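You operate a simulated robot arm through the tools that you are given. There is no shell and no other tool. Be economical: measure what you need, move in short steps, check, and stop when the job is done.

The job below is to be done with a simulated two-armed robot. You get a single attempt, and the scene is never put back.

Task
Put one of the corner boards from the shelf under the store bench on the shelf under the green bench. Take the red tub marked "coast lot" from the top of the store bench and leave it on the grey sheet. Put one of the open tins from the top of the store bench in the white tub there. Turn the roast sign dial to VALLEY. Turn the red foot wheel to LOW. Turn the date wheel to DEC. Take the lid off the brown tin labelled "keep light" on the top of the white bench and lay it down there. Open the small parts drawer, put the brass bush on the top of the white bench away in the inside of the small parts drawer and shut the drawer again. Shut the green drawer. Take the lid off the red tall tin on the top of the green bench and lay it down there. Put the yellow cloth on the top of the white bench away on the top of the cleaning table. Take the grey tub and put it on the top of the white bench. Press the bench scale tare key two times. Close the spare parts drawer. The order is free.
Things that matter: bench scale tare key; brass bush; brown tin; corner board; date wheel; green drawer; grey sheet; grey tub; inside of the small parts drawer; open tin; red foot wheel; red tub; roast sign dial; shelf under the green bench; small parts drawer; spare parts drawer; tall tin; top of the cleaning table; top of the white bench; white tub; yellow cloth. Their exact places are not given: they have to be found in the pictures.

Only the result counts: the job must be done as asked and must still hold three seconds after the hand-in. Knocking over, shifting, dropping, spilling or breaking anything else fails it. A push-on lid holds only when it is set on centred and level and pressed home; a screw cap is set on level and turned clockwise until tight. Flat cloth is picked up by pressing the open fingertips on it (5 to 10 N) and closing them slowly along it; thin cloth reads only 2 to 8 mm in the jaws.

Robot
Two 7-joint arms with two-finger parallel grippers on one trunk, on a base that drives. Base frame: it is fixed to the floor where the robot stands at the start and does not move with it; the origin is under the middle of the robot, x ahead of it, y to its left, z up. Lengths are in mm, angles in rad, forces in N, time in s.
The left shoulder is at the start at [60, 143, 951], the right one opposite. Places, roughly: bench scale tare key [-5400, -6500, 900]; brass bush (3x3x3 cm) [-3700, -6700, 900]; brown tin [-3500, -6750, 1000]; corner board (6x6x30 cm) [500, 300, 400]; date wheel [400, -3500, 900]; green drawer [-3600, -6300, 600]; grey sheet [300, -2800, 800]; grey tub (17x17x10 cm) [-5300, -6500, 300]; inside of the small parts drawer [-7500, -6600, 600]; red foot wheel [300, -2400, 600]; roast sign dial [300, -2400, 1000]; shelf under the green bench [-2000, 1200, 300]; small parts drawer [-7500, -6500, 600]; spare parts drawer [-7500, -6300, 500]; tall tin [-2000, 1000, 1000]; top of the cleaning table [-1400, -2300, 800]; top of the white bench [-4400, -6700, 900]; yellow cloth (11x7x3 cm) [-4900, -6500, 900]. Payload 1.57 kg a hand.
The tool frame of a hand sits at the grasp point between the pads (the TCP): z along the fingers, y along the line on which they close. The tips reach 30 mm beyond it. The gripper opens to 110 mm. The fingers are 24 mm wide and 12 mm thick; the gripper's body (48 by 112 mm) begins 78 mm behind the TCP.
Orientation is told as [roll, pitch, yaw] about the base's x, y, z axes, in that order, counted from this pose: with the fingers straight down and closing along the base's y, the tool's x points along the base's -x, its y along +y and its z along -z.

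Tools
- The arms move only by the tool nudge_tool. It takes "left_moves", "right_moves" or both (then of equal length, played together; a hand with none holds still); each is a list of rows, each an object (a shift or turn left out is 0, a gripper value left out holds the last) with "jaw": the finger opening in cm, from 0 to 11; "travel": the shift along the base's x, y, z in units of 100 mm (1.0 is 100 mm), a list of three; "dr": the turn, a rotation vector about the base's x, y, z in units of 60 degrees (1.0 is 60 degrees), a list of three. In form: [{"jaw": jaw, "travel": [dx, dy, dz], "dr": [ax, ay, az]}, ...]. A call has 1 to 10 rows; each row is the pose to reach, as a shift and turn from the pose commanded when the call began. A call with a number of a shift or a turn outside -1 to 1 is refused whole. Each row takes 0.2 s and may step no farther than 50 mm and 0.15 rad from the row before; otherwise, or with a gripper value out of range, the whole call is refused. Where a pose cannot be reached the arm comes as near as it can. A force on the tool above 40 N (or 10 N above the force at the start of the call, whichever is more), or a blocked arm, ends the call early, and 0.2 s more pass. Each finger travels about 45 mm/s and halts on what it meets, pressing with about 30 N; the grip force reading is that of the motor and also rises with nothing between the fingers. The clock runs only during rows and for 0.2 s after the last one: add rows that repeat a pose to give the fingers time. The reply holds the time, the measured pose of the TCP, the force on the tool along the base axes, the opening and the grip force, in the units named above and with some noise, with the torque about the TCP (base axes, N m) and any sound that the robot's microphone picked up, and new pictures: "pictures" is both (left out), scene, wrist or none (wrist: the cameras of the hands that moved).
- Cameras (640 x 400 px; columns grow to the right, rows downward): "scene" is now at [36.4, 9.6, 1563.8]; the picture's right is [0.10, -1.00, 0.00], its down [-0.81, -0.08, -0.58] and it looks along [0.58, 0.06, -0.81] (base axes); focal length 262 px, centre (320, 200). "left" rides on the left gripper at [70, -16, -141] in its tool frame; the picture's right is [0.23, 0.97, 0.00], its down [-0.86, 0.20, -0.48] and it looks along [-0.47, 0.11, 0.88] (tool axes); focal length 222 px, centre (320, 200). "right" rides on the right gripper at [70, 16, -141] in its tool frame; the picture's right is [-0.23, 0.97, 0.00], its down [-0.86, -0.20, -0.48] and it looks along [-0.47, -0.11, 0.88] (tool axes); focal length 222 px, centre (320, 200).
- move_column(by): slides the trunk up (or, below 0, down) by that many mm; the arms and the scene camera ride with it, the base frame stays. It gives what a move gives, with no picture.
- base_move(legs): drives the robot by 1 to 6 legs, each [ahead, left, turn to the left] in mm, mm and rad, along the robot's own axes; the way and the turn of a leg run together, so that a leg with both is an arc; at most 1500 mm and 3.142 rad a leg. The arms and the cameras ride along, it lands a little off, and it stops where it bumps. It gives what a move gives, and a new picture of the scene camera.
- pan_tilt(pan, tilt): turns the head with the scene camera to pan (to the left, within 1.501 rad either way) and tilt (down, from -0.506 to 1.204), counted from straight ahead of the robot. It gives what a move gives, and a new picture of the scene camera.
- point_at(camera, pixels): for up to 12 pixels [column, row] of the newest picture of that camera ("zoom" is the newest enlarged one), the place [x, y, z] in the base frame of the surface seen there, good to about 2 mm, but the place of the scene camera against the robot may be out by one fixed shift of up to 18 mm in any direction. The clock stands still meanwhile.
- zoom(camera, box): a new picture of the part [left, top, right, bottom] of that camera's present view, enlarged. The clock stands still meanwhile.
- close_job(): hands the job in; it is judged then, once.

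Keep the steps short. Do not move on a guess: measure, check each grasp and each placing, and mend mistakes. In all there are 364 turns and 360 pictures (those below and enlarged ones count). Leave the grippers open and the arms clear of the work at the hand-in unless told otherwise, and finish with a single line.

The tools are called as a command line: name --argument value ..., lists and objects as JSON in quotes. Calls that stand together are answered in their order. nudge_tool: Moves the arms, as the interface text tells. Its arguments: {"type":"object","properties":{"left_moves":{"type":"array","items":{"type":"object","properties":{"jaw":{"type":"number"},"travel":{"type":"array","items":{"type":"number"}},"dr":{"type":"array","items":{"type":"number"}}}}},"right_moves":{"type":"array","items":{"type":"object","properties":{"jaw":{"type":"number"},"travel":{"type":"array","items":{"type":"number"}},"dr":{"type":"array","items":{"type":"number"}}}}},"pictures":{"type":"string","enum":["both","scene","wrist","none"]}},"required":[]} The other tools are called the same way: move_column (by) slides the trunk up or down; base_move (legs) drives the base; pan_tilt (pan, tilt) turns the head that bears the scene camera; point_at (camera, pixels) gives the place of the surface under pixels of a picture; zoom (camera, box) takes an enlarged picture of a part of a camera's view; close_job () hands the job in.

At the start:

```text
t: 0.0
left_eef_pos: [507.7, 162.0, 1124.2]
left_orientation: [0.001, 0.0, 0.0]
left_wrist_force: [-0.6, 0.2, 0.9]
left_moment: [0.03, 0.01, -0.02]
left_opening: 110.0
left_finger_force: 0.0
right_eef_pos: [465.9, -245.7, 1073.6]
right_orientation: [-0.001, -0.001, 0.001]
right_wrist_force: [-0.4, 0.9, -0.1]
right_moment: [0.03, -0.03, -0.03]
right_opening: 109.8
right_finger_force: 0.1
trunk travel left (down, up): [-550.0, 40.0]
robot x, y, heading: [-3.4, 2.3, 0.002]
head pan, tilt: [0.096, 0.948]
```

scene: 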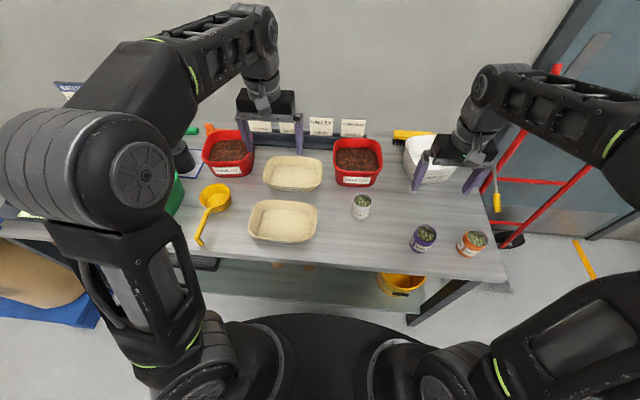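
right: 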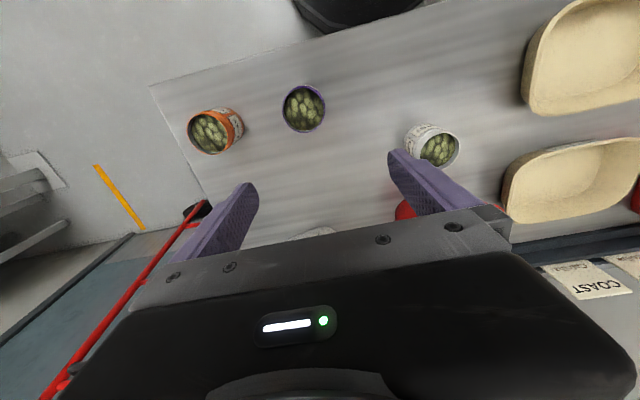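
left: 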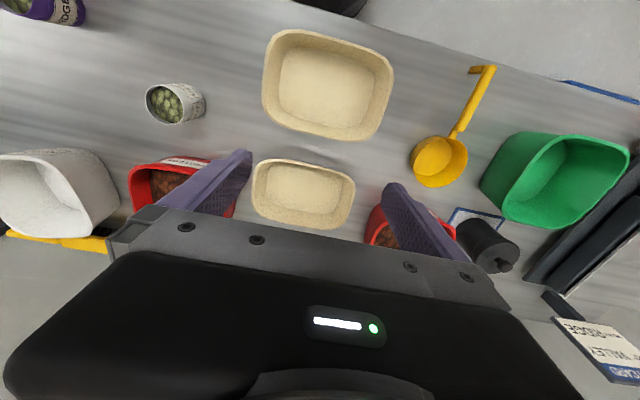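

I see the store bench with two red tubs, a white tub and three open tins. I'll enlarge the tub labels and measure the objects.

zoom --camera "scene" --box '[190, 100, 510, 300]'

point_at --camera "scene" --pixels '[[422, 232], [471, 238], [361, 198], [430, 150], [357, 152], [228, 148], [357, 182], [230, 171], [430, 178], [410, 250], [320, 280], [280, 264]]'

```text
2.00 times, centred on (350, 200) of scene
```

zoom: 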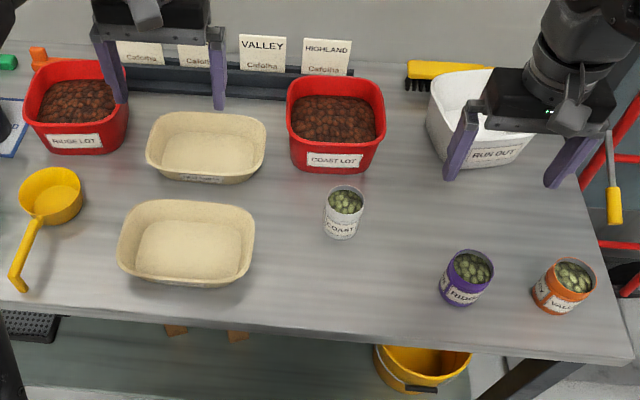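

```text
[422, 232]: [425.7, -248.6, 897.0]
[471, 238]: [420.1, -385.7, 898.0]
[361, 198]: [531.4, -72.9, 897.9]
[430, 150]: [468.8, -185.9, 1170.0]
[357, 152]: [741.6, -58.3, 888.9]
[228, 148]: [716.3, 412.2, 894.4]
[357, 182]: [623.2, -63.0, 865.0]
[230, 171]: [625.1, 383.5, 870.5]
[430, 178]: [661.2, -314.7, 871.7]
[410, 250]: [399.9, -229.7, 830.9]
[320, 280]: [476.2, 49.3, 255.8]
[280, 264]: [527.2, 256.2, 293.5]
```

Coast lot is the right-hand red tub. I'll measure tins and tubs with the wrist cameras to find out the scene-camera shift.

point_at --camera "right" --pixels '[[210, 133], [192, 125], [240, 122], [213, 111], [304, 108], [438, 150], [283, 107], [326, 107], [304, 87], [304, 130]]'

zoom --camera "right" --box '[160, 60, 320, 160]'

point_at --camera "left" --pixels '[[60, 185], [25, 160], [80, 160], [180, 110], [160, 180], [190, 160]]'

```text
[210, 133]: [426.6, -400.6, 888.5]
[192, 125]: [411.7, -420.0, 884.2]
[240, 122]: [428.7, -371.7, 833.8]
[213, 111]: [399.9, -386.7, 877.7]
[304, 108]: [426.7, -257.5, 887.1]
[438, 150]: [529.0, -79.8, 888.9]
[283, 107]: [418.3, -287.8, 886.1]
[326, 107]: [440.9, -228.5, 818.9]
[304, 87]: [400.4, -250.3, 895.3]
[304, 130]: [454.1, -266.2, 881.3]
```

```text
4.00 times, centred on (240, 110) of right
```

zoom: 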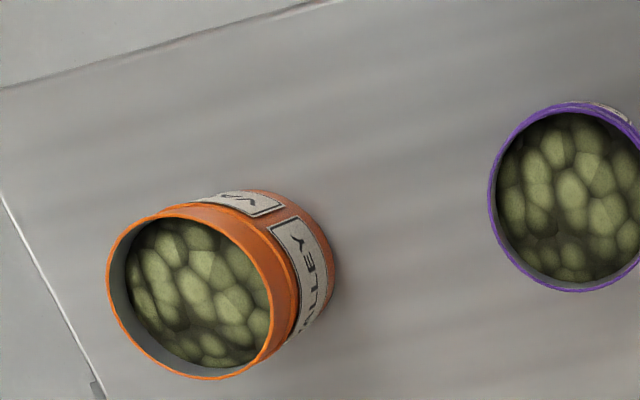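

```text
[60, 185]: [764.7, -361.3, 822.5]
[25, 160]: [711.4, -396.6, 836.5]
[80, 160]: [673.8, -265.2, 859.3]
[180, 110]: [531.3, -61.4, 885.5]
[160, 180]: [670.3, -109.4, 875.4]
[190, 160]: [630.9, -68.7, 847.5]
```

Table is z≈820; the purple tin is centred at about (427,-257), top ~893. I move the right hand over it and down 100 mm.

nudge_tool --right_moves '[{"jaw": 11, "travel": [-0.39, -0.11, 0]}, {"travel": [-0.39, -0.11, -0.45]}, {"travel": [-0.39, -0.11, -0.9]}, {"travel": [-0.39, -0.11, -0.9]}]' --pictures "wrist"

```text
t: 1.0
left_eef_pos: [506.7, 162.4, 1125.2]
left_orientation: [-0.001, 0.0, 0.001]
left_wrist_force: [0.0, 0.3, -0.4]
left_moment: [-0.05, 0.01, -0.03]
left_opening: 109.8
left_finger_force: 0.0
right_eef_pos: [427.6, -256.8, 982.2]
right_orientation: [-0.001, 0.001, -0.001]
right_wrist_force: [0.6, -0.6, -0.9]
right_moment: [0.01, -0.01, 0.03]
right_opening: 110.1
right_finger_force: 0.1
trunk travel left (down, up): [-550.0, 40.0]
robot x, y, heading: [-2.0, 2.4, -0.001]
head pan, tilt: [0.096, 0.948]
```

right: 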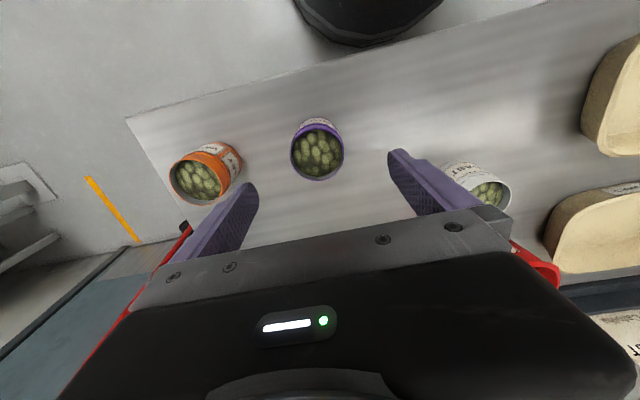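

point_at --camera "right" --pixels '[[317, 152], [293, 152], [343, 152], [317, 127], [318, 179], [260, 110]]'

```text
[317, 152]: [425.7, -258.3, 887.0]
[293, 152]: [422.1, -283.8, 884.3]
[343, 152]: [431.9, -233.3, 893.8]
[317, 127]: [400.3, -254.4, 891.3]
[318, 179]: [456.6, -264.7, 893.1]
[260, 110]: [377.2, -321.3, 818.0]
```

The tin is centred at (428,-259), rim 893. Down 100 mm, then close.

nudge_tool --right_moves '[{"travel": [0, -0.02, -0.45]}, {"travel": [0, -0.02, -0.9]}, {"travel": [0, -0.02, -1.0]}, {"jaw": 5, "travel": [0, -0.02, -1.0]}, {"jaw": 5, "travel": [0, -0.02, -1.0]}, {"jaw": 4, "travel": [0, -0.02, -1.0]}, {"jaw": 4, "travel": [0, -0.02, -1.0]}, {"jaw": 4, "travel": [0, -0.02, -1.0]}]' --pictures "wrist"

```text
t: 2.8
left_eef_pos: [506.2, 161.8, 1125.3]
left_orientation: [0.0, -0.001, 0.001]
left_wrist_force: [-0.2, 1.1, -0.2]
left_moment: [-0.03, 0.02, -0.01]
left_opening: 110.0
left_finger_force: 0.1
right_eef_pos: [425.8, -259.3, 881.3]
right_orientation: [0.0, -0.001, -0.001]
right_wrist_force: [0.0, -0.4, -0.4]
right_moment: [-0.05, -0.02, -0.03]
right_opening: 57.7
right_finger_force: 29.9
trunk travel left (down, up): [-550.0, 40.0]
robot x, y, heading: [2.3, 0.3, -0.001]
head pan, tilt: [0.096, 0.948]
```

right: 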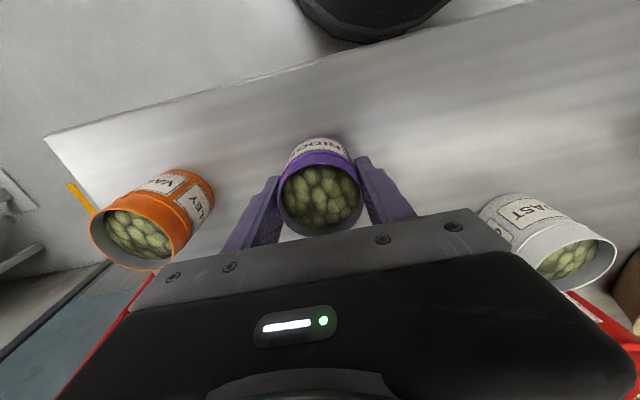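

Gripped (57.7 mm, 30 N). Lift straight up 180 mm in two calls and look.

nudge_tool --right_moves '[{"travel": [0, 0, 0.3]}, {"travel": [0, 0, 0.7]}, {"travel": [0, 0, 1.0]}]' --pictures "none"

nudge_tool --right_moves '[{"travel": [0, 0, 0.4]}, {"travel": [0, 0, 0.8]}, {"travel": [0, 0, 0.8]}]'

```text
t: 3.6
left_eef_pos: [507.0, 162.3, 1125.3]
left_orientation: [0.001, 0.0, -0.001]
left_wrist_force: [-0.2, 0.4, -0.6]
left_moment: [-0.01, 0.0, -0.02]
left_opening: 109.9
left_finger_force: 0.1
right_eef_pos: [426.1, -258.3, 980.3]
right_orientation: [0.0, 0.002, 0.0]
right_wrist_force: [-0.1, 0.1, -1.6]
right_moment: [-0.01, 0.02, 0.0]
right_opening: 57.8
right_finger_force: 30.5
trunk travel left (down, up): [-550.0, 40.0]
robot x, y, heading: [-2.0, -3.2, -0.002]
head pan, tilt: [0.096, 0.948]
```

```text
t: 4.4
left_eef_pos: [507.9, 162.4, 1125.1]
left_orientation: [0.001, 0.0, -0.002]
left_wrist_force: [0.2, -0.6, 0.3]
left_moment: [0.0, 0.05, 0.01]
left_opening: 110.0
left_finger_force: 0.1
right_eef_pos: [427.2, -258.6, 1061.6]
right_orientation: [-0.001, 0.001, 0.0]
right_wrist_force: [0.6, -0.2, -1.5]
right_moment: [0.0, 0.0, 0.01]
right_opening: 57.6
right_finger_force: 30.2
trunk travel left (down, up): [-550.0, 40.0]
robot x, y, heading: [1.6, 2.3, -0.001]
head pan, tilt: [0.096, 0.948]
```

scene: 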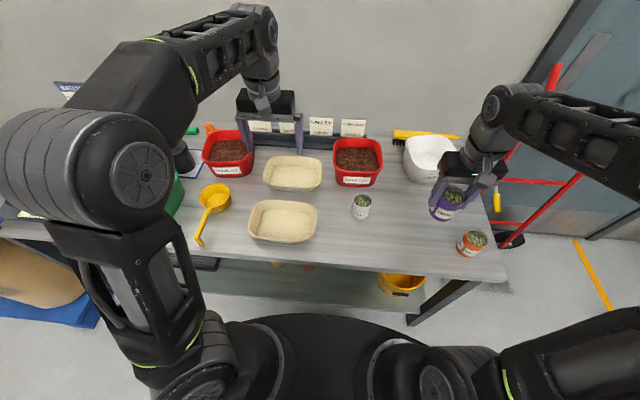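
right: 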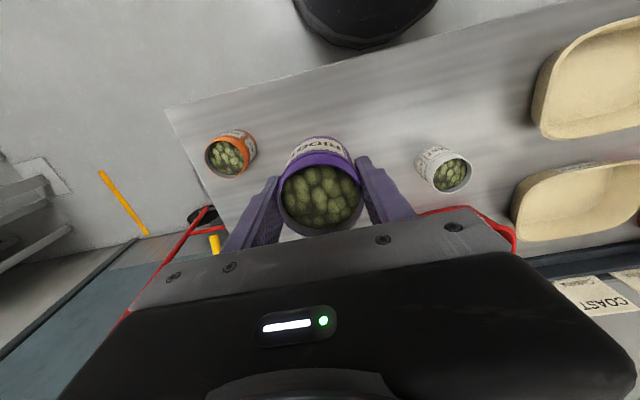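

Now the white tub is visible at around (430,158). Measuring its rim and inside, the coast tub, the bench edge, and the base.

zoom --camera "scene" --box '[320, 110, 480, 210]'

point_at --camera "scene" --pixels '[[405, 142], [453, 139], [406, 162], [425, 137], [430, 150], [430, 160], [336, 139], [380, 141], [336, 172], [380, 172], [360, 262], [340, 318]]'

```text
4.00 times, centred on (400, 160) of scene
```

zoom: 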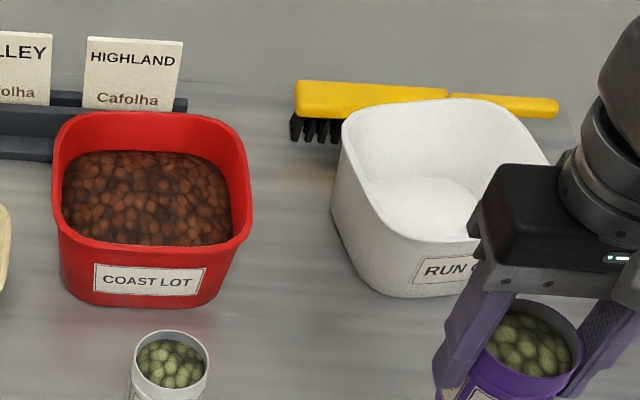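

```text
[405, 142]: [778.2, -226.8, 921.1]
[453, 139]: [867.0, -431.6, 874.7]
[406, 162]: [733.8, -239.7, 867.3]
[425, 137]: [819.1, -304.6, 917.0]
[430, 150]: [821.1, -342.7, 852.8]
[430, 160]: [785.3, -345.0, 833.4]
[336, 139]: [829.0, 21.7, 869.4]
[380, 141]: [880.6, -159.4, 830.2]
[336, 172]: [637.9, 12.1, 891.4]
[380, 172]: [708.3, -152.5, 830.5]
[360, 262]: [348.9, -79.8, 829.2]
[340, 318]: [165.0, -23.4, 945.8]
```

White tub ≈ centre (735,-325), rim ~910; bench edge x≈335. Drive ahead 130 mm (hands are above everything).

base_move --legs '[[130, 0, 0]]'

```text
t: 5.6
left_eef_pos: [581.6, 163.3, 1125.5]
left_orientation: [-0.003, 0.001, 0.002]
left_wrist_force: [-0.7, 0.1, 1.0]
left_moment: [0.02, -0.05, 0.04]
left_opening: 110.0
left_finger_force: 0.1
right_eef_pos: [503.4, -259.1, 1061.0]
right_orientation: [0.0, 0.0, 0.001]
right_wrist_force: [-0.8, 0.0, -1.5]
right_moment: [-0.02, -0.1, 0.01]
right_opening: 57.6
right_finger_force: 30.1
trunk travel left (down, up): [-550.0, 40.0]
robot x, y, heading: [75.2, 0.0, 0.002]
head pan, tilt: [0.096, 0.948]
stopped in leg 1: the robot was blocked; the commanded pose is now the measured one
```

scene: 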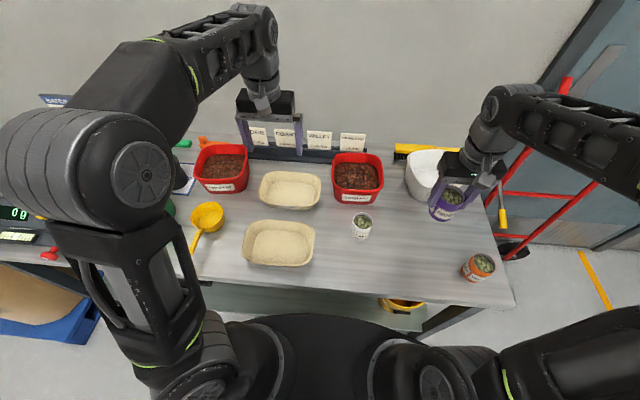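

Blocked at x=75 (base radius ≈260). Now reach forward with the right arm toward the tub, x +100, y −65.

nudge_tool --right_moves '[{"travel": [0.45, -0.2, 0]}, {"travel": [0.8, -0.4, 0]}, {"travel": [1.0, -0.65, 0]}]' --pictures "none"

nudge_tool --right_moves '[{"travel": [0.4, 0, 0]}, {"travel": [0.8, 0, 0]}, {"travel": [1.0, 0, 0]}, {"travel": [1.0, 0, 0]}]'

```text
t: 6.4
left_eef_pos: [584.5, 161.7, 1123.3]
left_orientation: [0.001, 0.001, 0.002]
left_wrist_force: [0.8, -1.3, -0.5]
left_moment: [0.01, 0.01, 0.0]
left_opening: 109.8
left_finger_force: 0.1
right_eef_pos: [604.2, -324.4, 1058.3]
right_orientation: [0.0, 0.004, 0.002]
right_wrist_force: [0.8, 0.3, -1.2]
right_moment: [0.0, 0.01, -0.01]
right_opening: 57.4
right_finger_force: 29.5
trunk travel left (down, up): [-550.0, 40.0]
robot x, y, heading: [74.3, 0.0, 0.004]
head pan, tilt: [0.096, 0.948]
```

```text
t: 7.4
left_eef_pos: [584.3, 161.5, 1123.4]
left_orientation: [0.0, 0.002, 0.002]
left_wrist_force: [-0.4, -0.1, -0.9]
left_moment: [-0.01, 0.01, 0.0]
left_opening: 110.2
left_finger_force: 0.1
right_eef_pos: [675.1, -324.9, 1061.7]
right_orientation: [0.001, -0.002, 0.002]
right_wrist_force: [0.0, -0.3, -1.0]
right_moment: [-0.01, 0.01, 0.0]
right_opening: 57.3
right_finger_force: 30.1
right hand out of reach, approached as far as the arm can: row 2, 3, 4
trunk travel left (down, up): [-550.0, 40.0]
robot x, y, heading: [74.1, -1.4, -0.003]
head pan, tilt: [0.096, 0.948]
```

scene: 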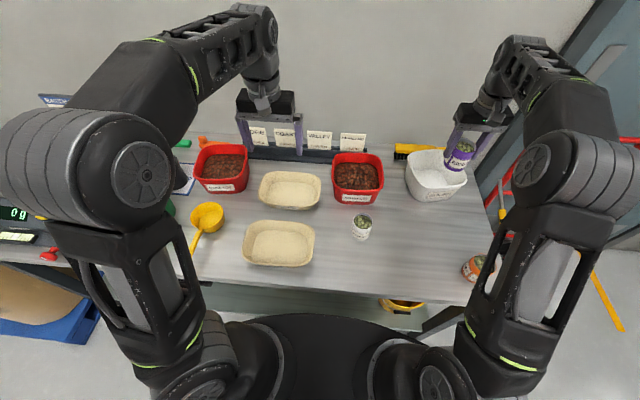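
right: 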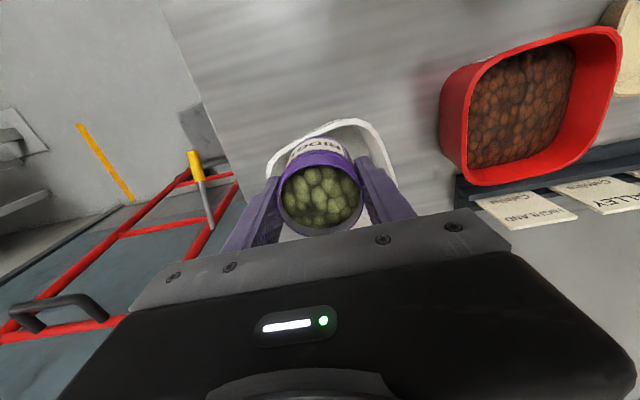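

Reach ends at x≈675 at this height; lowering gives more reach. Measuring tub rim with the wrist camera.

point_at --camera "right" --pixels '[[268, 160], [345, 122], [396, 180], [372, 140], [300, 140], [380, 150]]'

point_at --camera "scene" --pixels '[[407, 152], [407, 165], [440, 187], [440, 196], [425, 165], [440, 158], [466, 178]]'

zoom --camera "scene" --box '[360, 110, 520, 210]'

```text
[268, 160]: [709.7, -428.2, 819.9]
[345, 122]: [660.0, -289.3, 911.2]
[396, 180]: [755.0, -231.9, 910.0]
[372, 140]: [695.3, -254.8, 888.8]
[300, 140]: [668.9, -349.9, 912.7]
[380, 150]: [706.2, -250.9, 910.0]
```

```text
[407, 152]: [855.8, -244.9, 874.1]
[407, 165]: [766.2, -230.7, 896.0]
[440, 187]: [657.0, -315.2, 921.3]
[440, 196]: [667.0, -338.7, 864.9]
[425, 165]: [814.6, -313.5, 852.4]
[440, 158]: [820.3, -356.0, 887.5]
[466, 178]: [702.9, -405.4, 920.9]
```

```text
4.00 times, centred on (440, 160) of scene
```

zoom: 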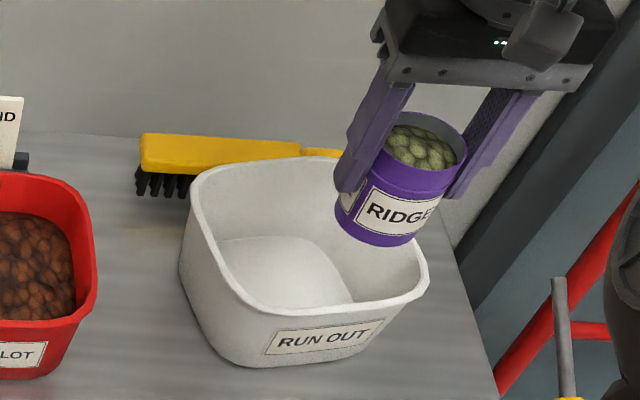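

Tub rim spans x≈658–840, y≈−232…−415, z 911. Move forward and down to z≈990 (tin bottom ≈ 928).

nudge_tool --right_moves '[{"travel": [0.0, 0, -0.4]}, {"travel": [0.2, 0, -0.7]}, {"travel": [0.5, 0, -0.7]}, {"travel": [0.5, 0, -0.7]}]'

```text
t: 8.4
left_eef_pos: [583.1, 162.5, 1124.3]
left_orientation: [0.003, -0.002, 0.003]
left_wrist_force: [-0.3, 0.1, 0.0]
left_moment: [0.03, -0.03, -0.04]
left_opening: 110.0
left_finger_force: 0.0
right_eef_pos: [723.9, -323.8, 991.2]
right_orientation: [-0.001, 0.002, 0.003]
right_wrist_force: [-0.7, 0.4, -2.0]
right_moment: [-0.01, 0.0, 0.03]
right_opening: 57.3
right_finger_force: 30.2
trunk travel left (down, up): [-550.0, 40.0]
robot x, y, heading: [73.2, -2.9, 0.002]
head pan, tilt: [0.096, 0.948]
```

scene: 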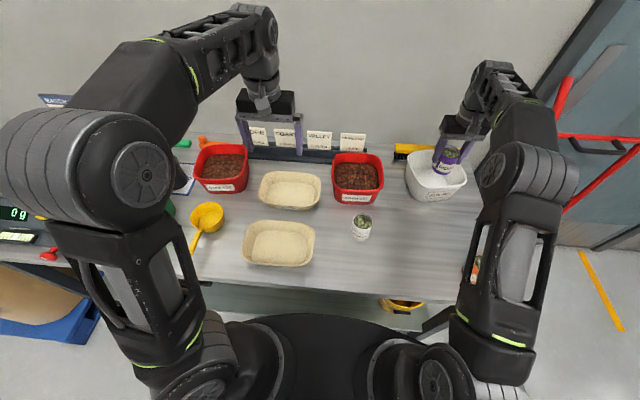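
right: 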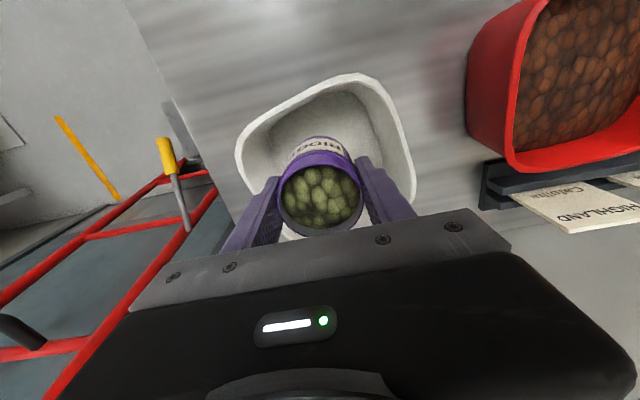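

Centred over the tub. Shift x +15 and lower 95 mm.

nudge_tool --right_moves '[{"travel": [0.15, -0.03, 0]}, {"travel": [0.15, -0.03, -0.4]}, {"travel": [0.15, -0.03, -0.75]}, {"travel": [0.15, -0.03, -0.95]}, {"travel": [0.15, -0.03, -0.95]}]' --pictures "wrist"

```text
t: 9.6
left_eef_pos: [583.5, 163.6, 1124.4]
left_orientation: [0.002, 0.002, 0.002]
left_wrist_force: [0.2, -0.4, 0.1]
left_moment: [0.01, 0.0, -0.01]
left_opening: 109.9
left_finger_force: 0.1
right_eef_pos: [739.0, -326.8, 894.2]
right_orientation: [-0.001, 0.001, 0.001]
right_wrist_force: [0.2, 0.6, -1.8]
right_moment: [0.0, 0.0, 0.01]
right_opening: 57.5
right_finger_force: 29.9
right hand out of reach, approached as far as the arm can: row 1
trunk travel left (down, up): [-550.0, 40.0]
robot x, y, heading: [77.2, -0.3, -0.006]
head pan, tilt: [0.096, 0.948]
```

right: 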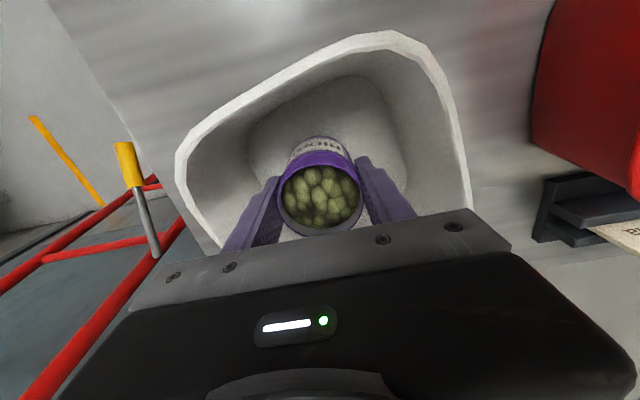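

Well inside. Lower slowly until contact.

nudge_tool --right_moves '[{"travel": [0, 0, -0.03]}, {"travel": [0, 0, -0.05]}, {"travel": [0, 0, -0.07]}, {"travel": [0, 0, -0.07]}]' --pictures "none"

```text
t: 10.6
left_eef_pos: [584.5, 162.7, 1124.4]
left_orientation: [0.003, 0.002, 0.002]
left_wrist_force: [0.0, -0.2, 0.0]
left_moment: [0.01, 0.01, -0.03]
left_opening: 109.9
left_finger_force: 0.0
right_eef_pos: [740.3, -327.5, 888.7]
right_orientation: [0.001, 0.003, 0.003]
right_wrist_force: [0.2, -0.1, -2.1]
right_moment: [-0.01, 0.03, -0.01]
right_opening: 57.5
right_finger_force: 30.1
trunk travel left (down, up): [-550.0, 40.0]
robot x, y, heading: [77.7, -1.1, -0.0]
head pan, tilt: [0.096, 0.948]
```

nudge_tool --right_moves '[{"travel": [0, 0, -0.02]}, {"travel": [0, 0, -0.04]}, {"travel": [0, 0, -0.05]}, {"travel": [0, 0, -0.05]}]' --pictures "none"

```text
t: 11.6
left_eef_pos: [584.2, 162.7, 1124.0]
left_orientation: [0.0, 0.0, 0.001]
left_wrist_force: [0.2, 0.1, -0.1]
left_moment: [-0.01, 0.0, 0.0]
left_opening: 110.2
left_finger_force: 0.0
right_eef_pos: [739.7, -327.0, 886.0]
right_orientation: [0.001, 0.0, 0.002]
right_wrist_force: [-1.1, 1.8, 8.8]
right_moment: [0.17, -0.01, -0.01]
right_opening: 57.8
right_finger_force: 30.4
trunk travel left (down, up): [-550.0, 40.0]
robot x, y, heading: [78.0, -1.3, 0.003]
head pan, tilt: [0.096, 0.948]
```

Contact. Release to 85 mm and rise.

nudge_tool --right_moves '[{"jaw": 7}, {"jaw": 8.5}, {"jaw": 8.5}, {"jaw": 8.5, "travel": [0, 0, 0.3]}, {"travel": [0, 0, 0.65]}, {"travel": [0, 0, 1.0]}]' --pictures "none"

nudge_tool --right_moves '[{"travel": [0, 0, 0.4]}, {"travel": [0, 0, 0.8]}, {"travel": [-0.4, 0, 0.8]}, {"travel": [-0.8, 0, 0.8]}]'

```text
t: 13.0
left_eef_pos: [583.5, 162.6, 1123.6]
left_orientation: [0.003, 0.004, 0.002]
left_wrist_force: [0.1, -1.1, -0.3]
left_moment: [-0.03, 0.01, 0.02]
left_opening: 109.6
left_finger_force: 0.0
right_eef_pos: [739.7, -329.2, 972.4]
right_orientation: [0.0, 0.001, 0.003]
right_wrist_force: [0.2, -0.2, 0.0]
right_moment: [0.02, 0.03, -0.02]
right_opening: 85.1
right_finger_force: 0.1
right hand out of reach, approached as far as the arm can: row 6
trunk travel left (down, up): [-550.0, 40.0]
robot x, y, heading: [77.4, 0.8, 0.003]
head pan, tilt: [0.096, 0.948]
```

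```text
t: 14.0
left_eef_pos: [580.9, 162.1, 1125.8]
left_orientation: [-0.001, -0.001, 0.001]
left_wrist_force: [-0.9, 0.5, -0.5]
left_moment: [0.01, -0.09, 0.0]
left_opening: 110.2
left_finger_force: 0.1
right_eef_pos: [657.8, -327.6, 1052.7]
right_orientation: [-0.001, -0.001, 0.001]
right_wrist_force: [-0.8, 0.3, 0.4]
right_moment: [0.0, -0.07, -0.01]
right_opening: 85.0
right_finger_force: 0.0
right hand out of reach, approached as far as the arm can: row 1, 2, 3
trunk travel left (down, up): [-550.0, 40.0]
robot x, y, heading: [77.2, -3.1, -0.001]
head pan, tilt: [0.096, 0.948]
```

scene: 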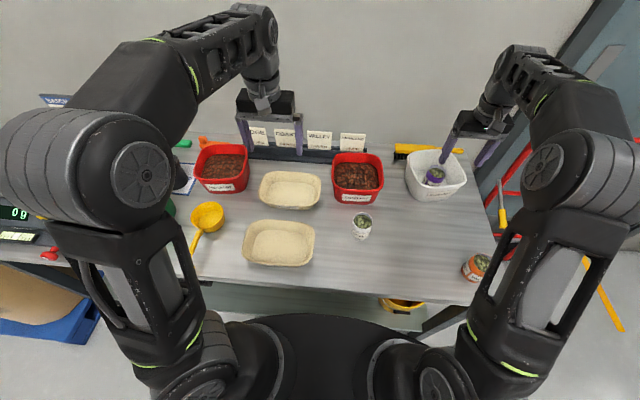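
right: 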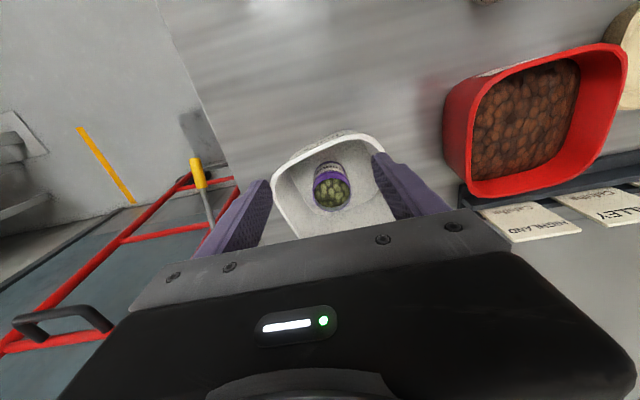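

Tin stands in the white tub. Next the coast-lot tub: measuring rim and bean level with both wrist cameras.

zoom --camera "left" --box '[0, 100, 320, 300]'

point_at --camera "right" --pixels '[[625, 70], [600, 46], [540, 58], [482, 78], [468, 120], [470, 170], [475, 195], [550, 185], [600, 135], [520, 120], [560, 90], [447, 110]]'

zoom --camera "right" --box '[420, 20, 640, 220]'

```text
2.00 times, centred on (160, 200) of left
```

zoom: 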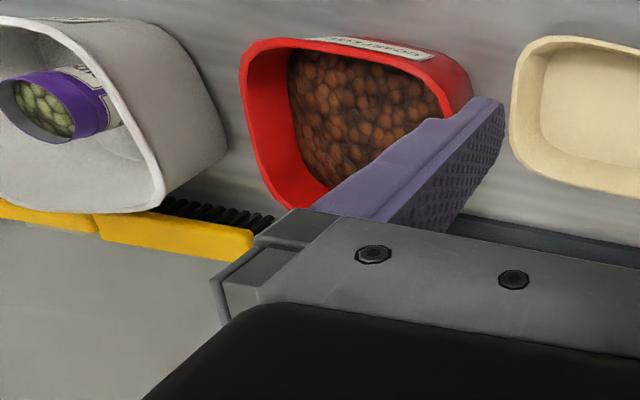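

```text
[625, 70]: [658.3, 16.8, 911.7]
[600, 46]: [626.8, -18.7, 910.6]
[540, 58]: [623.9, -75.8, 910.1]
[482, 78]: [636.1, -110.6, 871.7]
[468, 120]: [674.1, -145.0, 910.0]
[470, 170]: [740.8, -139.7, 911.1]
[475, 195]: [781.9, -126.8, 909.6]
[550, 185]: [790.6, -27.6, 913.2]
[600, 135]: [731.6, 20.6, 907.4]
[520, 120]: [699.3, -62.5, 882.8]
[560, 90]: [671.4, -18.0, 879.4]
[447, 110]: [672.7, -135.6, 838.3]
```

```text
2.00 times, centred on (530, 120) of right
```

zoom: 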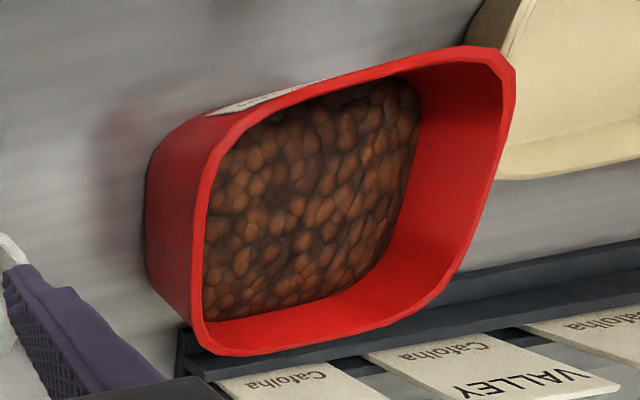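

Rim: x 624–792, y −144…+19, z 911; beans 881. I'll bring both hands over the left and right walls at x≈708, high first.

nudge_tool --right_moves '[{"jaw": 5, "travel": [0.1, 0.33, 0]}, {"travel": [0.2, 0.66, 0]}, {"travel": [0.3, 1.0, -0.1]}]' --left_moves '[{"jaw": 5, "travel": [0.2, -0.23, -0.13]}, {"travel": [0.4, -0.46, -0.26]}, {"travel": [0.6, -0.7, -0.4]}]' --pictures "none"

nudge_tool --right_moves '[{"travel": [0.1, 0.3, -0.1]}, {"travel": [0.2, 0.6, -0.2]}, {"travel": [0.2, 0.86, -0.3]}, {"travel": [0.2, 0.86, -0.3]}]' --left_moves '[{"travel": [0.2, -0.25, -0.2]}, {"travel": [0.4, -0.5, -0.4]}, {"travel": [0.66, -0.75, -0.6]}, {"travel": [0.66, -0.75, -0.6]}]'

```text
t: 14.8
left_eef_pos: [647.0, 92.8, 1084.2]
left_orientation: [0.0, 0.002, 0.001]
left_wrist_force: [0.0, 0.0, 0.0]
left_moment: [-0.02, 0.01, -0.02]
left_opening: 50.0
left_finger_force: 0.0
right_eef_pos: [691.9, -227.1, 1041.7]
right_orientation: [0.001, 0.001, -0.001]
right_wrist_force: [0.3, 0.2, -0.5]
right_moment: [-0.01, -0.02, 0.0]
right_opening: 50.1
right_finger_force: 0.1
trunk travel left (down, up): [-550.0, 40.0]
robot x, y, heading: [73.6, 2.4, 0.0]
head pan, tilt: [0.096, 0.948]
```

```text
t: 15.8
left_eef_pos: [692.5, 37.5, 1038.0]
left_orientation: [0.0, -0.003, 0.003]
left_wrist_force: [0.0, 0.2, 0.7]
left_moment: [0.01, -0.01, -0.03]
left_opening: 50.0
left_finger_force: 0.2
left hand out of reach, approached as far as the arm can: row 3, 4
right_eef_pos: [711.0, -143.0, 1009.9]
right_orientation: [0.0, 0.001, 0.001]
right_wrist_force: [-0.1, 0.0, -0.1]
right_moment: [0.02, 0.0, -0.01]
right_opening: 49.9
right_finger_force: 0.0
trunk travel left (down, up): [-550.0, 40.0]
robot x, y, heading: [81.9, 0.0, -0.001]
head pan, tilt: [0.096, 0.948]
```

scene: 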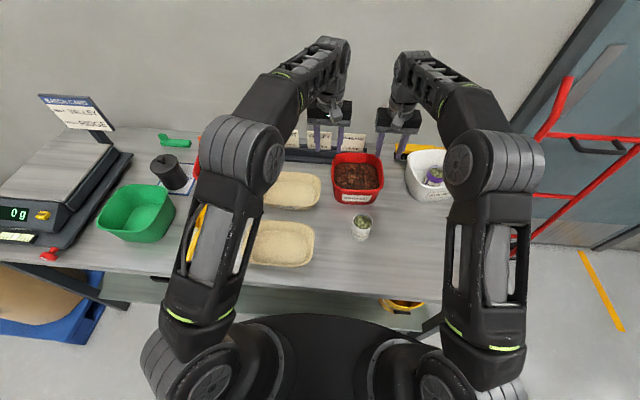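
right: 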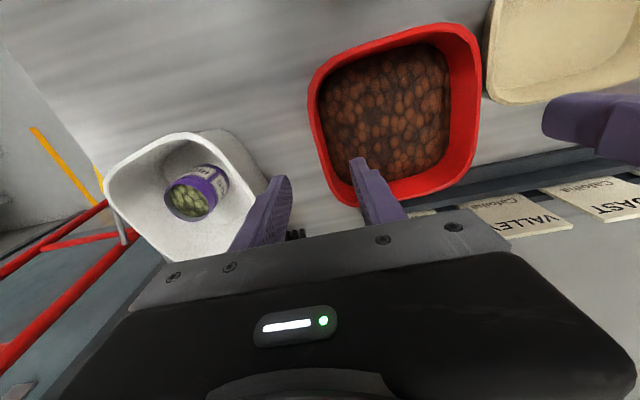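
left: 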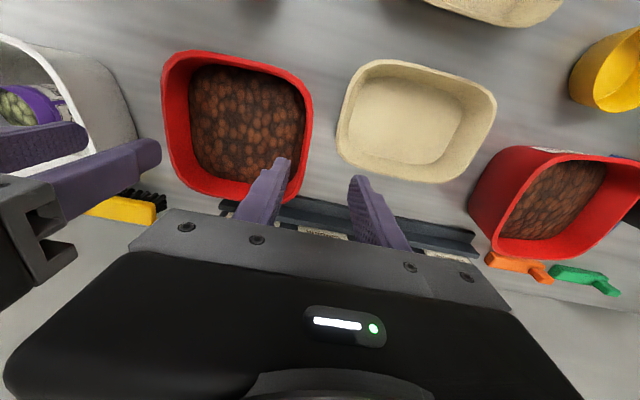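

point_at --camera "left" --pixels '[[304, 90], [309, 125], [300, 165], [345, 110], [338, 150], [358, 80], [245, 55], [255, 110]]'

point_at --camera "right" --pixels '[[313, 90], [318, 130], [330, 165], [470, 80], [400, 30]]'

```text
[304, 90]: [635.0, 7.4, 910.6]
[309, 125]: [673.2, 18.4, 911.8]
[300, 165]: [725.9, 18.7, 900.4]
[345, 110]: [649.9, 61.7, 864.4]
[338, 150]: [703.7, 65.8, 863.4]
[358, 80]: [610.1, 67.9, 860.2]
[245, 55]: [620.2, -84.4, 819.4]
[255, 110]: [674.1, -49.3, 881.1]
```

```text
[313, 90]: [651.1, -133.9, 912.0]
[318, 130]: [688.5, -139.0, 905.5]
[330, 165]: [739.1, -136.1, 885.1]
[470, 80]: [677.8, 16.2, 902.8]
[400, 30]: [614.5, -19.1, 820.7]
```

Rim walls confirmed at y≈+18 and −140; basket rim only 864. Lower both hands to just above the rim.

nudge_tool --right_moves '[{"travel": [-0.04, 0.01, -0.25]}, {"travel": [-0.08, 0.03, -0.45]}, {"travel": [-0.1, 0.03, -0.65]}, {"travel": [-0.1, 0.03, -0.65]}]' --left_moves '[{"travel": [0.02, -0.1, -0.35]}, {"travel": [0.06, -0.2, -0.65]}, {"travel": [0.08, -0.2, -0.93]}, {"travel": [0.08, -0.2, -0.93]}]' --pictures "wrist"

```text
t: 16.8
left_eef_pos: [698.9, 14.1, 945.9]
left_orientation: [0.002, 0.0, 0.002]
left_wrist_force: [-1.9, -0.4, -0.2]
left_moment: [-0.01, 0.04, -0.02]
left_opening: 50.2
left_finger_force: 0.1
right_eef_pos: [699.8, -136.7, 946.4]
right_orientation: [-0.001, 0.002, 0.002]
right_wrist_force: [0.2, 1.1, 0.0]
right_moment: [-0.01, -0.01, -0.04]
right_opening: 49.8
right_finger_force: 0.0
trunk travel left (down, up): [-550.0, 40.0]
robot x, y, heading: [75.5, -2.5, 0.006]
head pan, tilt: [0.096, 0.948]
```

right: 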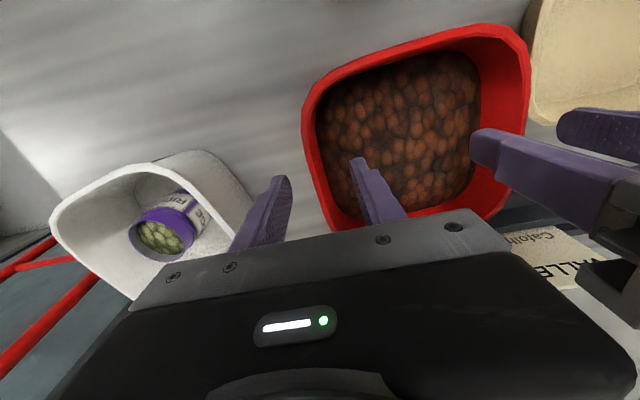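
left: 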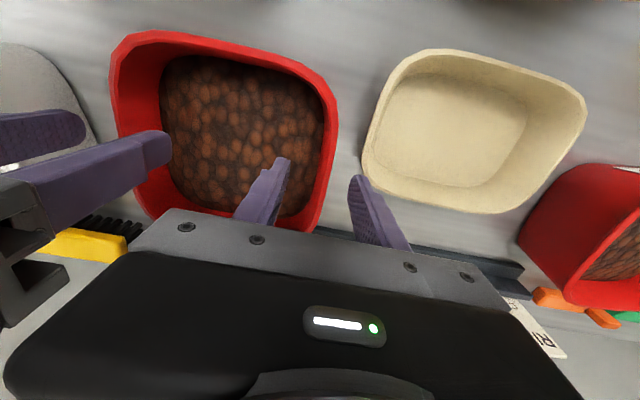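

Both jaws straddle the walls. Lower 30 mm and close.

nudge_tool --right_moves '[{"travel": [0, -0.03, -0.15]}, {"travel": [0, -0.03, -0.3]}, {"jaw": 3, "travel": [0, -0.03, -0.3]}, {"jaw": 1, "travel": [0, -0.03, -0.3]}, {"jaw": 0, "travel": [0, -0.03, -0.3]}, {"jaw": 0, "travel": [0, -0.03, -0.3]}]' --left_moves '[{"travel": [0, 0.03, -0.15]}, {"travel": [0, 0.03, -0.3]}, {"jaw": 3, "travel": [0, 0.03, -0.3]}, {"jaw": 1, "travel": [0, 0.03, -0.3]}, {"jaw": 0, "travel": [0, 0.03, -0.3]}, {"jaw": 0, "travel": [0, 0.03, -0.3]}]' --pictures "wrist"

```text
t: 18.2
left_eef_pos: [699.7, 18.8, 917.8]
left_orientation: [-0.001, 0.002, 0.001]
left_wrist_force: [0.1, -6.6, -0.1]
left_moment: [-0.68, 0.07, 0.43]
left_opening: 6.3
left_finger_force: 24.0
right_eef_pos: [699.6, -140.4, 915.9]
right_orientation: [0.004, 0.002, 0.002]
right_wrist_force: [-0.4, 7.9, 0.8]
right_moment: [0.75, -0.27, -0.22]
right_opening: 5.0
right_finger_force: 22.8
trunk travel left (down, up): [-550.0, 40.0]
robot x, y, heading: [76.0, -1.6, 0.0]
head pan, tilt: [0.096, 0.948]
```

right: 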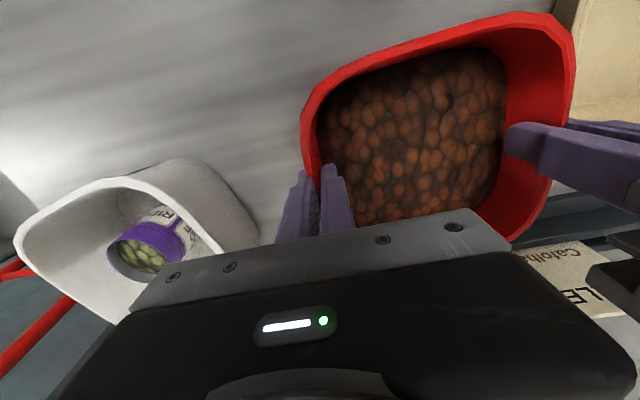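
left: 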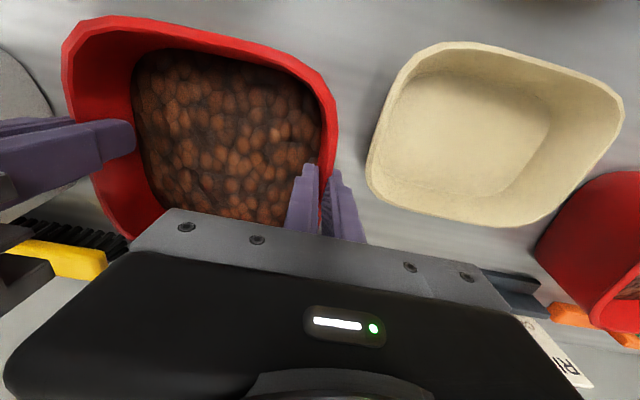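

Both grips hold the walls. Lift together 40 mm first and check.

nudge_tool --right_moves '[{"travel": [0, 0, 0.15]}, {"travel": [0, 0, 0.3]}, {"travel": [0, 0, 0.45]}]' --left_moves '[{"travel": [0, 0, 0.15]}, {"travel": [0, 0, 0.3]}, {"travel": [0, 0, 0.45]}]' --pictures "scene"

```text
t: 19.0
left_eef_pos: [699.9, 17.9, 961.3]
left_orientation: [0.001, 0.001, -0.001]
left_wrist_force: [3.7, -12.6, -2.7]
left_moment: [-0.92, -0.12, 0.52]
left_opening: 6.4
left_finger_force: 25.7
right_eef_pos: [699.5, -140.3, 963.4]
right_orientation: [0.002, 0.004, 0.001]
right_wrist_force: [-4.5, 11.9, -2.5]
right_moment: [0.86, 0.13, 0.05]
right_opening: 4.9
right_finger_force: 25.0
trunk travel left (down, up): [-550.0, 40.0]
robot x, y, heading: [78.0, -0.7, 0.002]
head pan, tilt: [0.096, 0.948]
```

scene: 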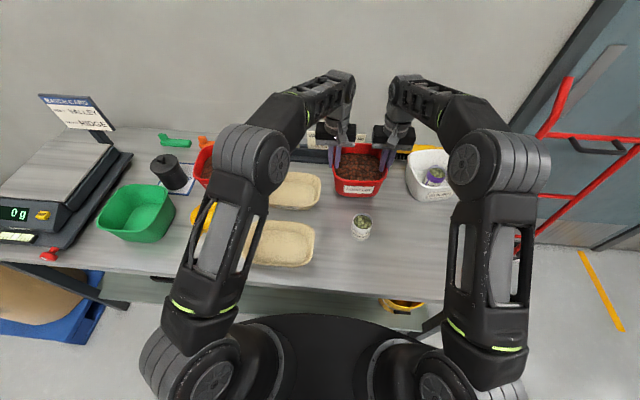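

Level and light (~0.5 kg). Raise more and draw toward the robot.

nudge_tool --right_moves '[{"travel": [0, 0, 0.3]}, {"travel": [0, 0, 0.55]}, {"travel": [-0.3, 0, 0.7]}, {"travel": [-0.65, 0, 0.8]}, {"travel": [-1, 0, 0.8]}]' --left_moves '[{"travel": [0, 0, 0.3]}, {"travel": [0, 0, 0.55]}, {"travel": [-0.3, 0, 0.7]}, {"travel": [-0.65, 0, 0.8]}, {"travel": [-1, 0, 0.8]}]' --pictures "none"

nudge_tool --right_moves '[{"travel": [-0.3, 0, 0]}, {"travel": [-0.65, 0, 0]}, {"travel": [-1, 0, 0]}]' --left_moves '[{"travel": [-0.3, 0, 0]}, {"travel": [-0.65, 0, 0]}, {"travel": [-1, 0, 0]}]' --pictures "none"

base_move --legs '[[-350, 0, 0]]'

pan_tilt --pan -1.2 --tilt 0.5

```text
t: 20.2
left_eef_pos: [597.6, 18.9, 1043.8]
left_orientation: [-0.002, -0.001, 0.003]
left_wrist_force: [4.2, -22.5, -2.5]
left_moment: [-1.07, -0.32, 0.56]
left_opening: 6.0
left_finger_force: 25.9
right_eef_pos: [598.4, -140.0, 1042.9]
right_orientation: [0.005, 0.0, 0.001]
right_wrist_force: [-5.3, 22.6, -3.1]
right_moment: [1.02, 0.31, 0.13]
right_opening: 5.0
right_finger_force: 25.3
trunk travel left (down, up): [-550.0, 40.0]
robot x, y, heading: [77.0, -3.0, -0.0]
head pan, tilt: [0.096, 0.948]
```

```text
t: 21.0
left_eef_pos: [497.9, 18.6, 1046.0]
left_orientation: [-0.004, -0.004, 0.003]
left_wrist_force: [4.3, -27.4, -2.2]
left_moment: [-1.18, 0.26, 0.53]
left_opening: 6.4
left_finger_force: 26.3
right_eef_pos: [498.4, -141.3, 1045.3]
right_orientation: [0.006, 0.001, 0.002]
right_wrist_force: [-3.9, 27.9, -3.2]
right_moment: [1.17, -0.28, 0.1]
right_opening: 5.0
right_finger_force: 25.4
trunk travel left (down, up): [-550.0, 40.0]
robot x, y, heading: [74.5, -0.9, -0.002]
head pan, tilt: [0.096, 0.948]
```

```text
t: 23.2
left_eef_pos: [147.7, 18.8, 1045.3]
left_orientation: [-0.003, 0.0, 0.01]
left_wrist_force: [3.3, -28.3, -2.7]
left_moment: [-1.19, 0.06, 0.54]
left_opening: 6.4
left_finger_force: 26.5
right_eef_pos: [149.5, -140.2, 1044.1]
right_orientation: [0.005, 0.003, 0.007]
right_wrist_force: [-4.2, 28.5, -2.8]
right_moment: [1.15, -0.07, 0.03]
right_opening: 4.8
right_finger_force: 25.7
trunk travel left (down, up): [-550.0, 40.0]
robot x, y, heading: [-273.1, 0.7, 0.009]
head pan, tilt: [0.096, 0.948]
```

scene: 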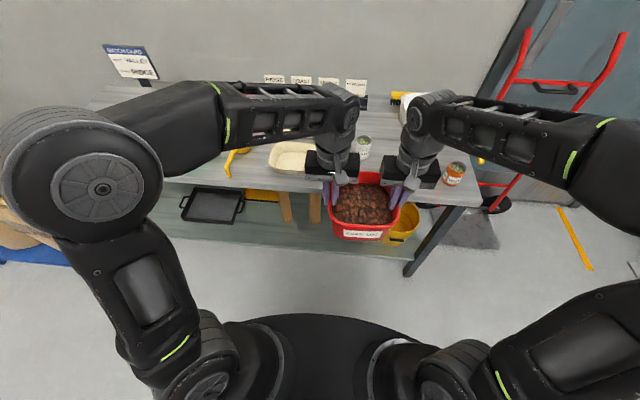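

```text
t: 24.7
left_eef_pos: [149.0, 19.2, 1044.6]
left_orientation: [-0.005, 0.002, 0.008]
left_wrist_force: [2.1, -1.6, -3.2]
left_moment: [-0.69, 0.02, 0.46]
left_opening: 5.8
left_finger_force: 26.1
right_eef_pos: [150.4, -138.6, 1044.8]
right_orientation: [0.006, 0.004, 0.007]
right_wrist_force: [-2.3, 1.7, -2.5]
right_moment: [0.68, 0.05, -0.15]
right_opening: 4.8
right_finger_force: 25.1
trunk travel left (down, up): [-550.0, 40.0]
robot x, y, heading: [-275.0, -3.4, 0.013]
head pan, tilt: [-1.201, 0.499]
```

scene: 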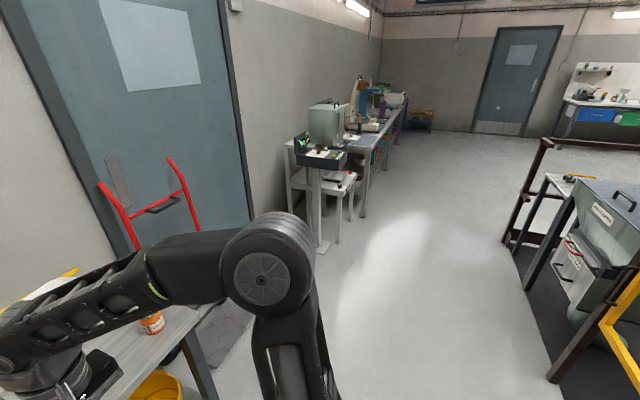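

I see the sign stand (px 320,160) and a bench behind it. Measuring obstacles for the drive.

point_at --camera "scene" --pixels '[[323, 247], [337, 240], [325, 160], [505, 238], [560, 370], [355, 125], [390, 118], [348, 180], [530, 320], [400, 250]]'

zoom --camera "scene" --box '[270, 70, 430, 170]'

```text
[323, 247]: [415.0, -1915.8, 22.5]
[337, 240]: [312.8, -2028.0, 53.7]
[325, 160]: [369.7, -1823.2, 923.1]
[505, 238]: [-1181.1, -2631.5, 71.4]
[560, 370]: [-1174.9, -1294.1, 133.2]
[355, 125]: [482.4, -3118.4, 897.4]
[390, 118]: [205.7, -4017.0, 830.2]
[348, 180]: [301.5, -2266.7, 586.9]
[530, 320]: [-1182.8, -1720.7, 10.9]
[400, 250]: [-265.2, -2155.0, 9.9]
```

```text
4.00 times, centred on (350, 120) of scene
```

zoom: 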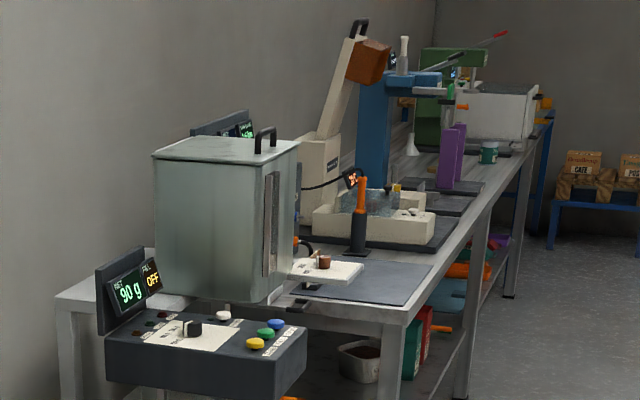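

Corridor between stand (x≥~250) and rack (x≤−1180). Back off more, then drive right 2800.

base_move --legs '[[-200, 0, -0.013], [0, -1400, 0], [0, -1380, 0]]'

pan_tilt --pan 0.0 --tilt 0.55

```text
t: 39.2
left_eef_pos: [-54.9, -2723.8, 1042.6]
left_orientation: [-0.005, 0.0, -0.001]
left_wrist_force: [2.6, -4.3, -2.0]
left_moment: [-0.71, -0.01, 0.51]
left_opening: 6.4
left_finger_force: 25.7
right_eef_pos: [-56.6, -2881.7, 1043.7]
right_orientation: [0.005, 0.002, -0.003]
right_wrist_force: [-1.3, 4.6, -3.0]
right_moment: [0.73, 0.07, -0.11]
right_opening: 4.9
right_finger_force: 25.1
trunk travel left (down, up): [-550.0, 40.0]
robot x, y, heading: [-480.2, -2736.6, -0.007]
head pan, tilt: [-1.201, 0.499]
```

scene: 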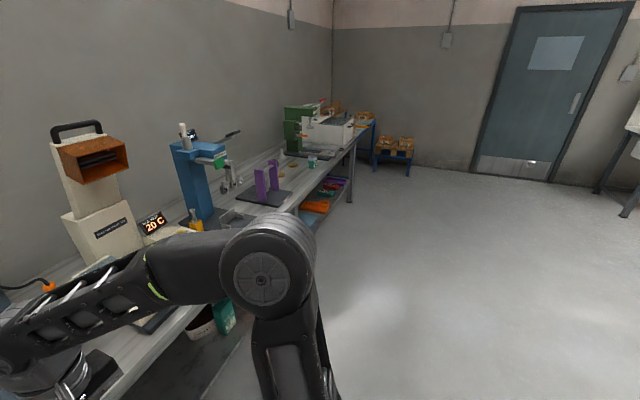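

```text
t: 40.6
left_eef_pos: [-55.0, -2723.7, 1043.4]
left_orientation: [-0.003, 0.0, 0.001]
left_wrist_force: [1.2, -0.5, -3.6]
left_moment: [-0.65, 0.02, 0.5]
left_opening: 6.1
left_finger_force: 25.3
right_eef_pos: [-55.9, -2881.0, 1043.4]
right_orientation: [0.006, 0.004, -0.001]
right_wrist_force: [-2.4, 0.0, -2.7]
right_moment: [0.65, 0.03, -0.16]
right_opening: 5.1
right_finger_force: 24.8
trunk travel left (down, up): [-550.0, 40.0]
robot x, y, heading: [-479.9, -2740.2, -0.004]
head pan, tilt: [0.0, 0.55]
```

scene: 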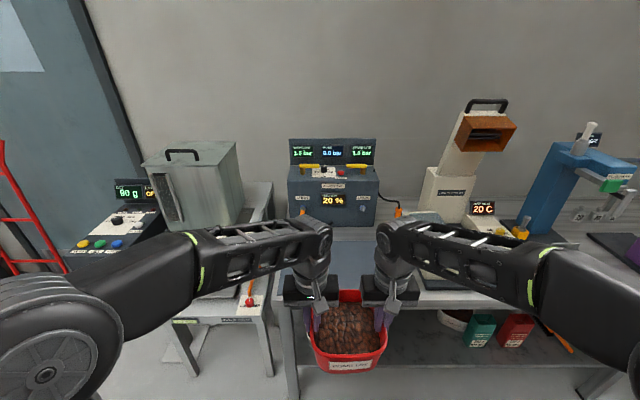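

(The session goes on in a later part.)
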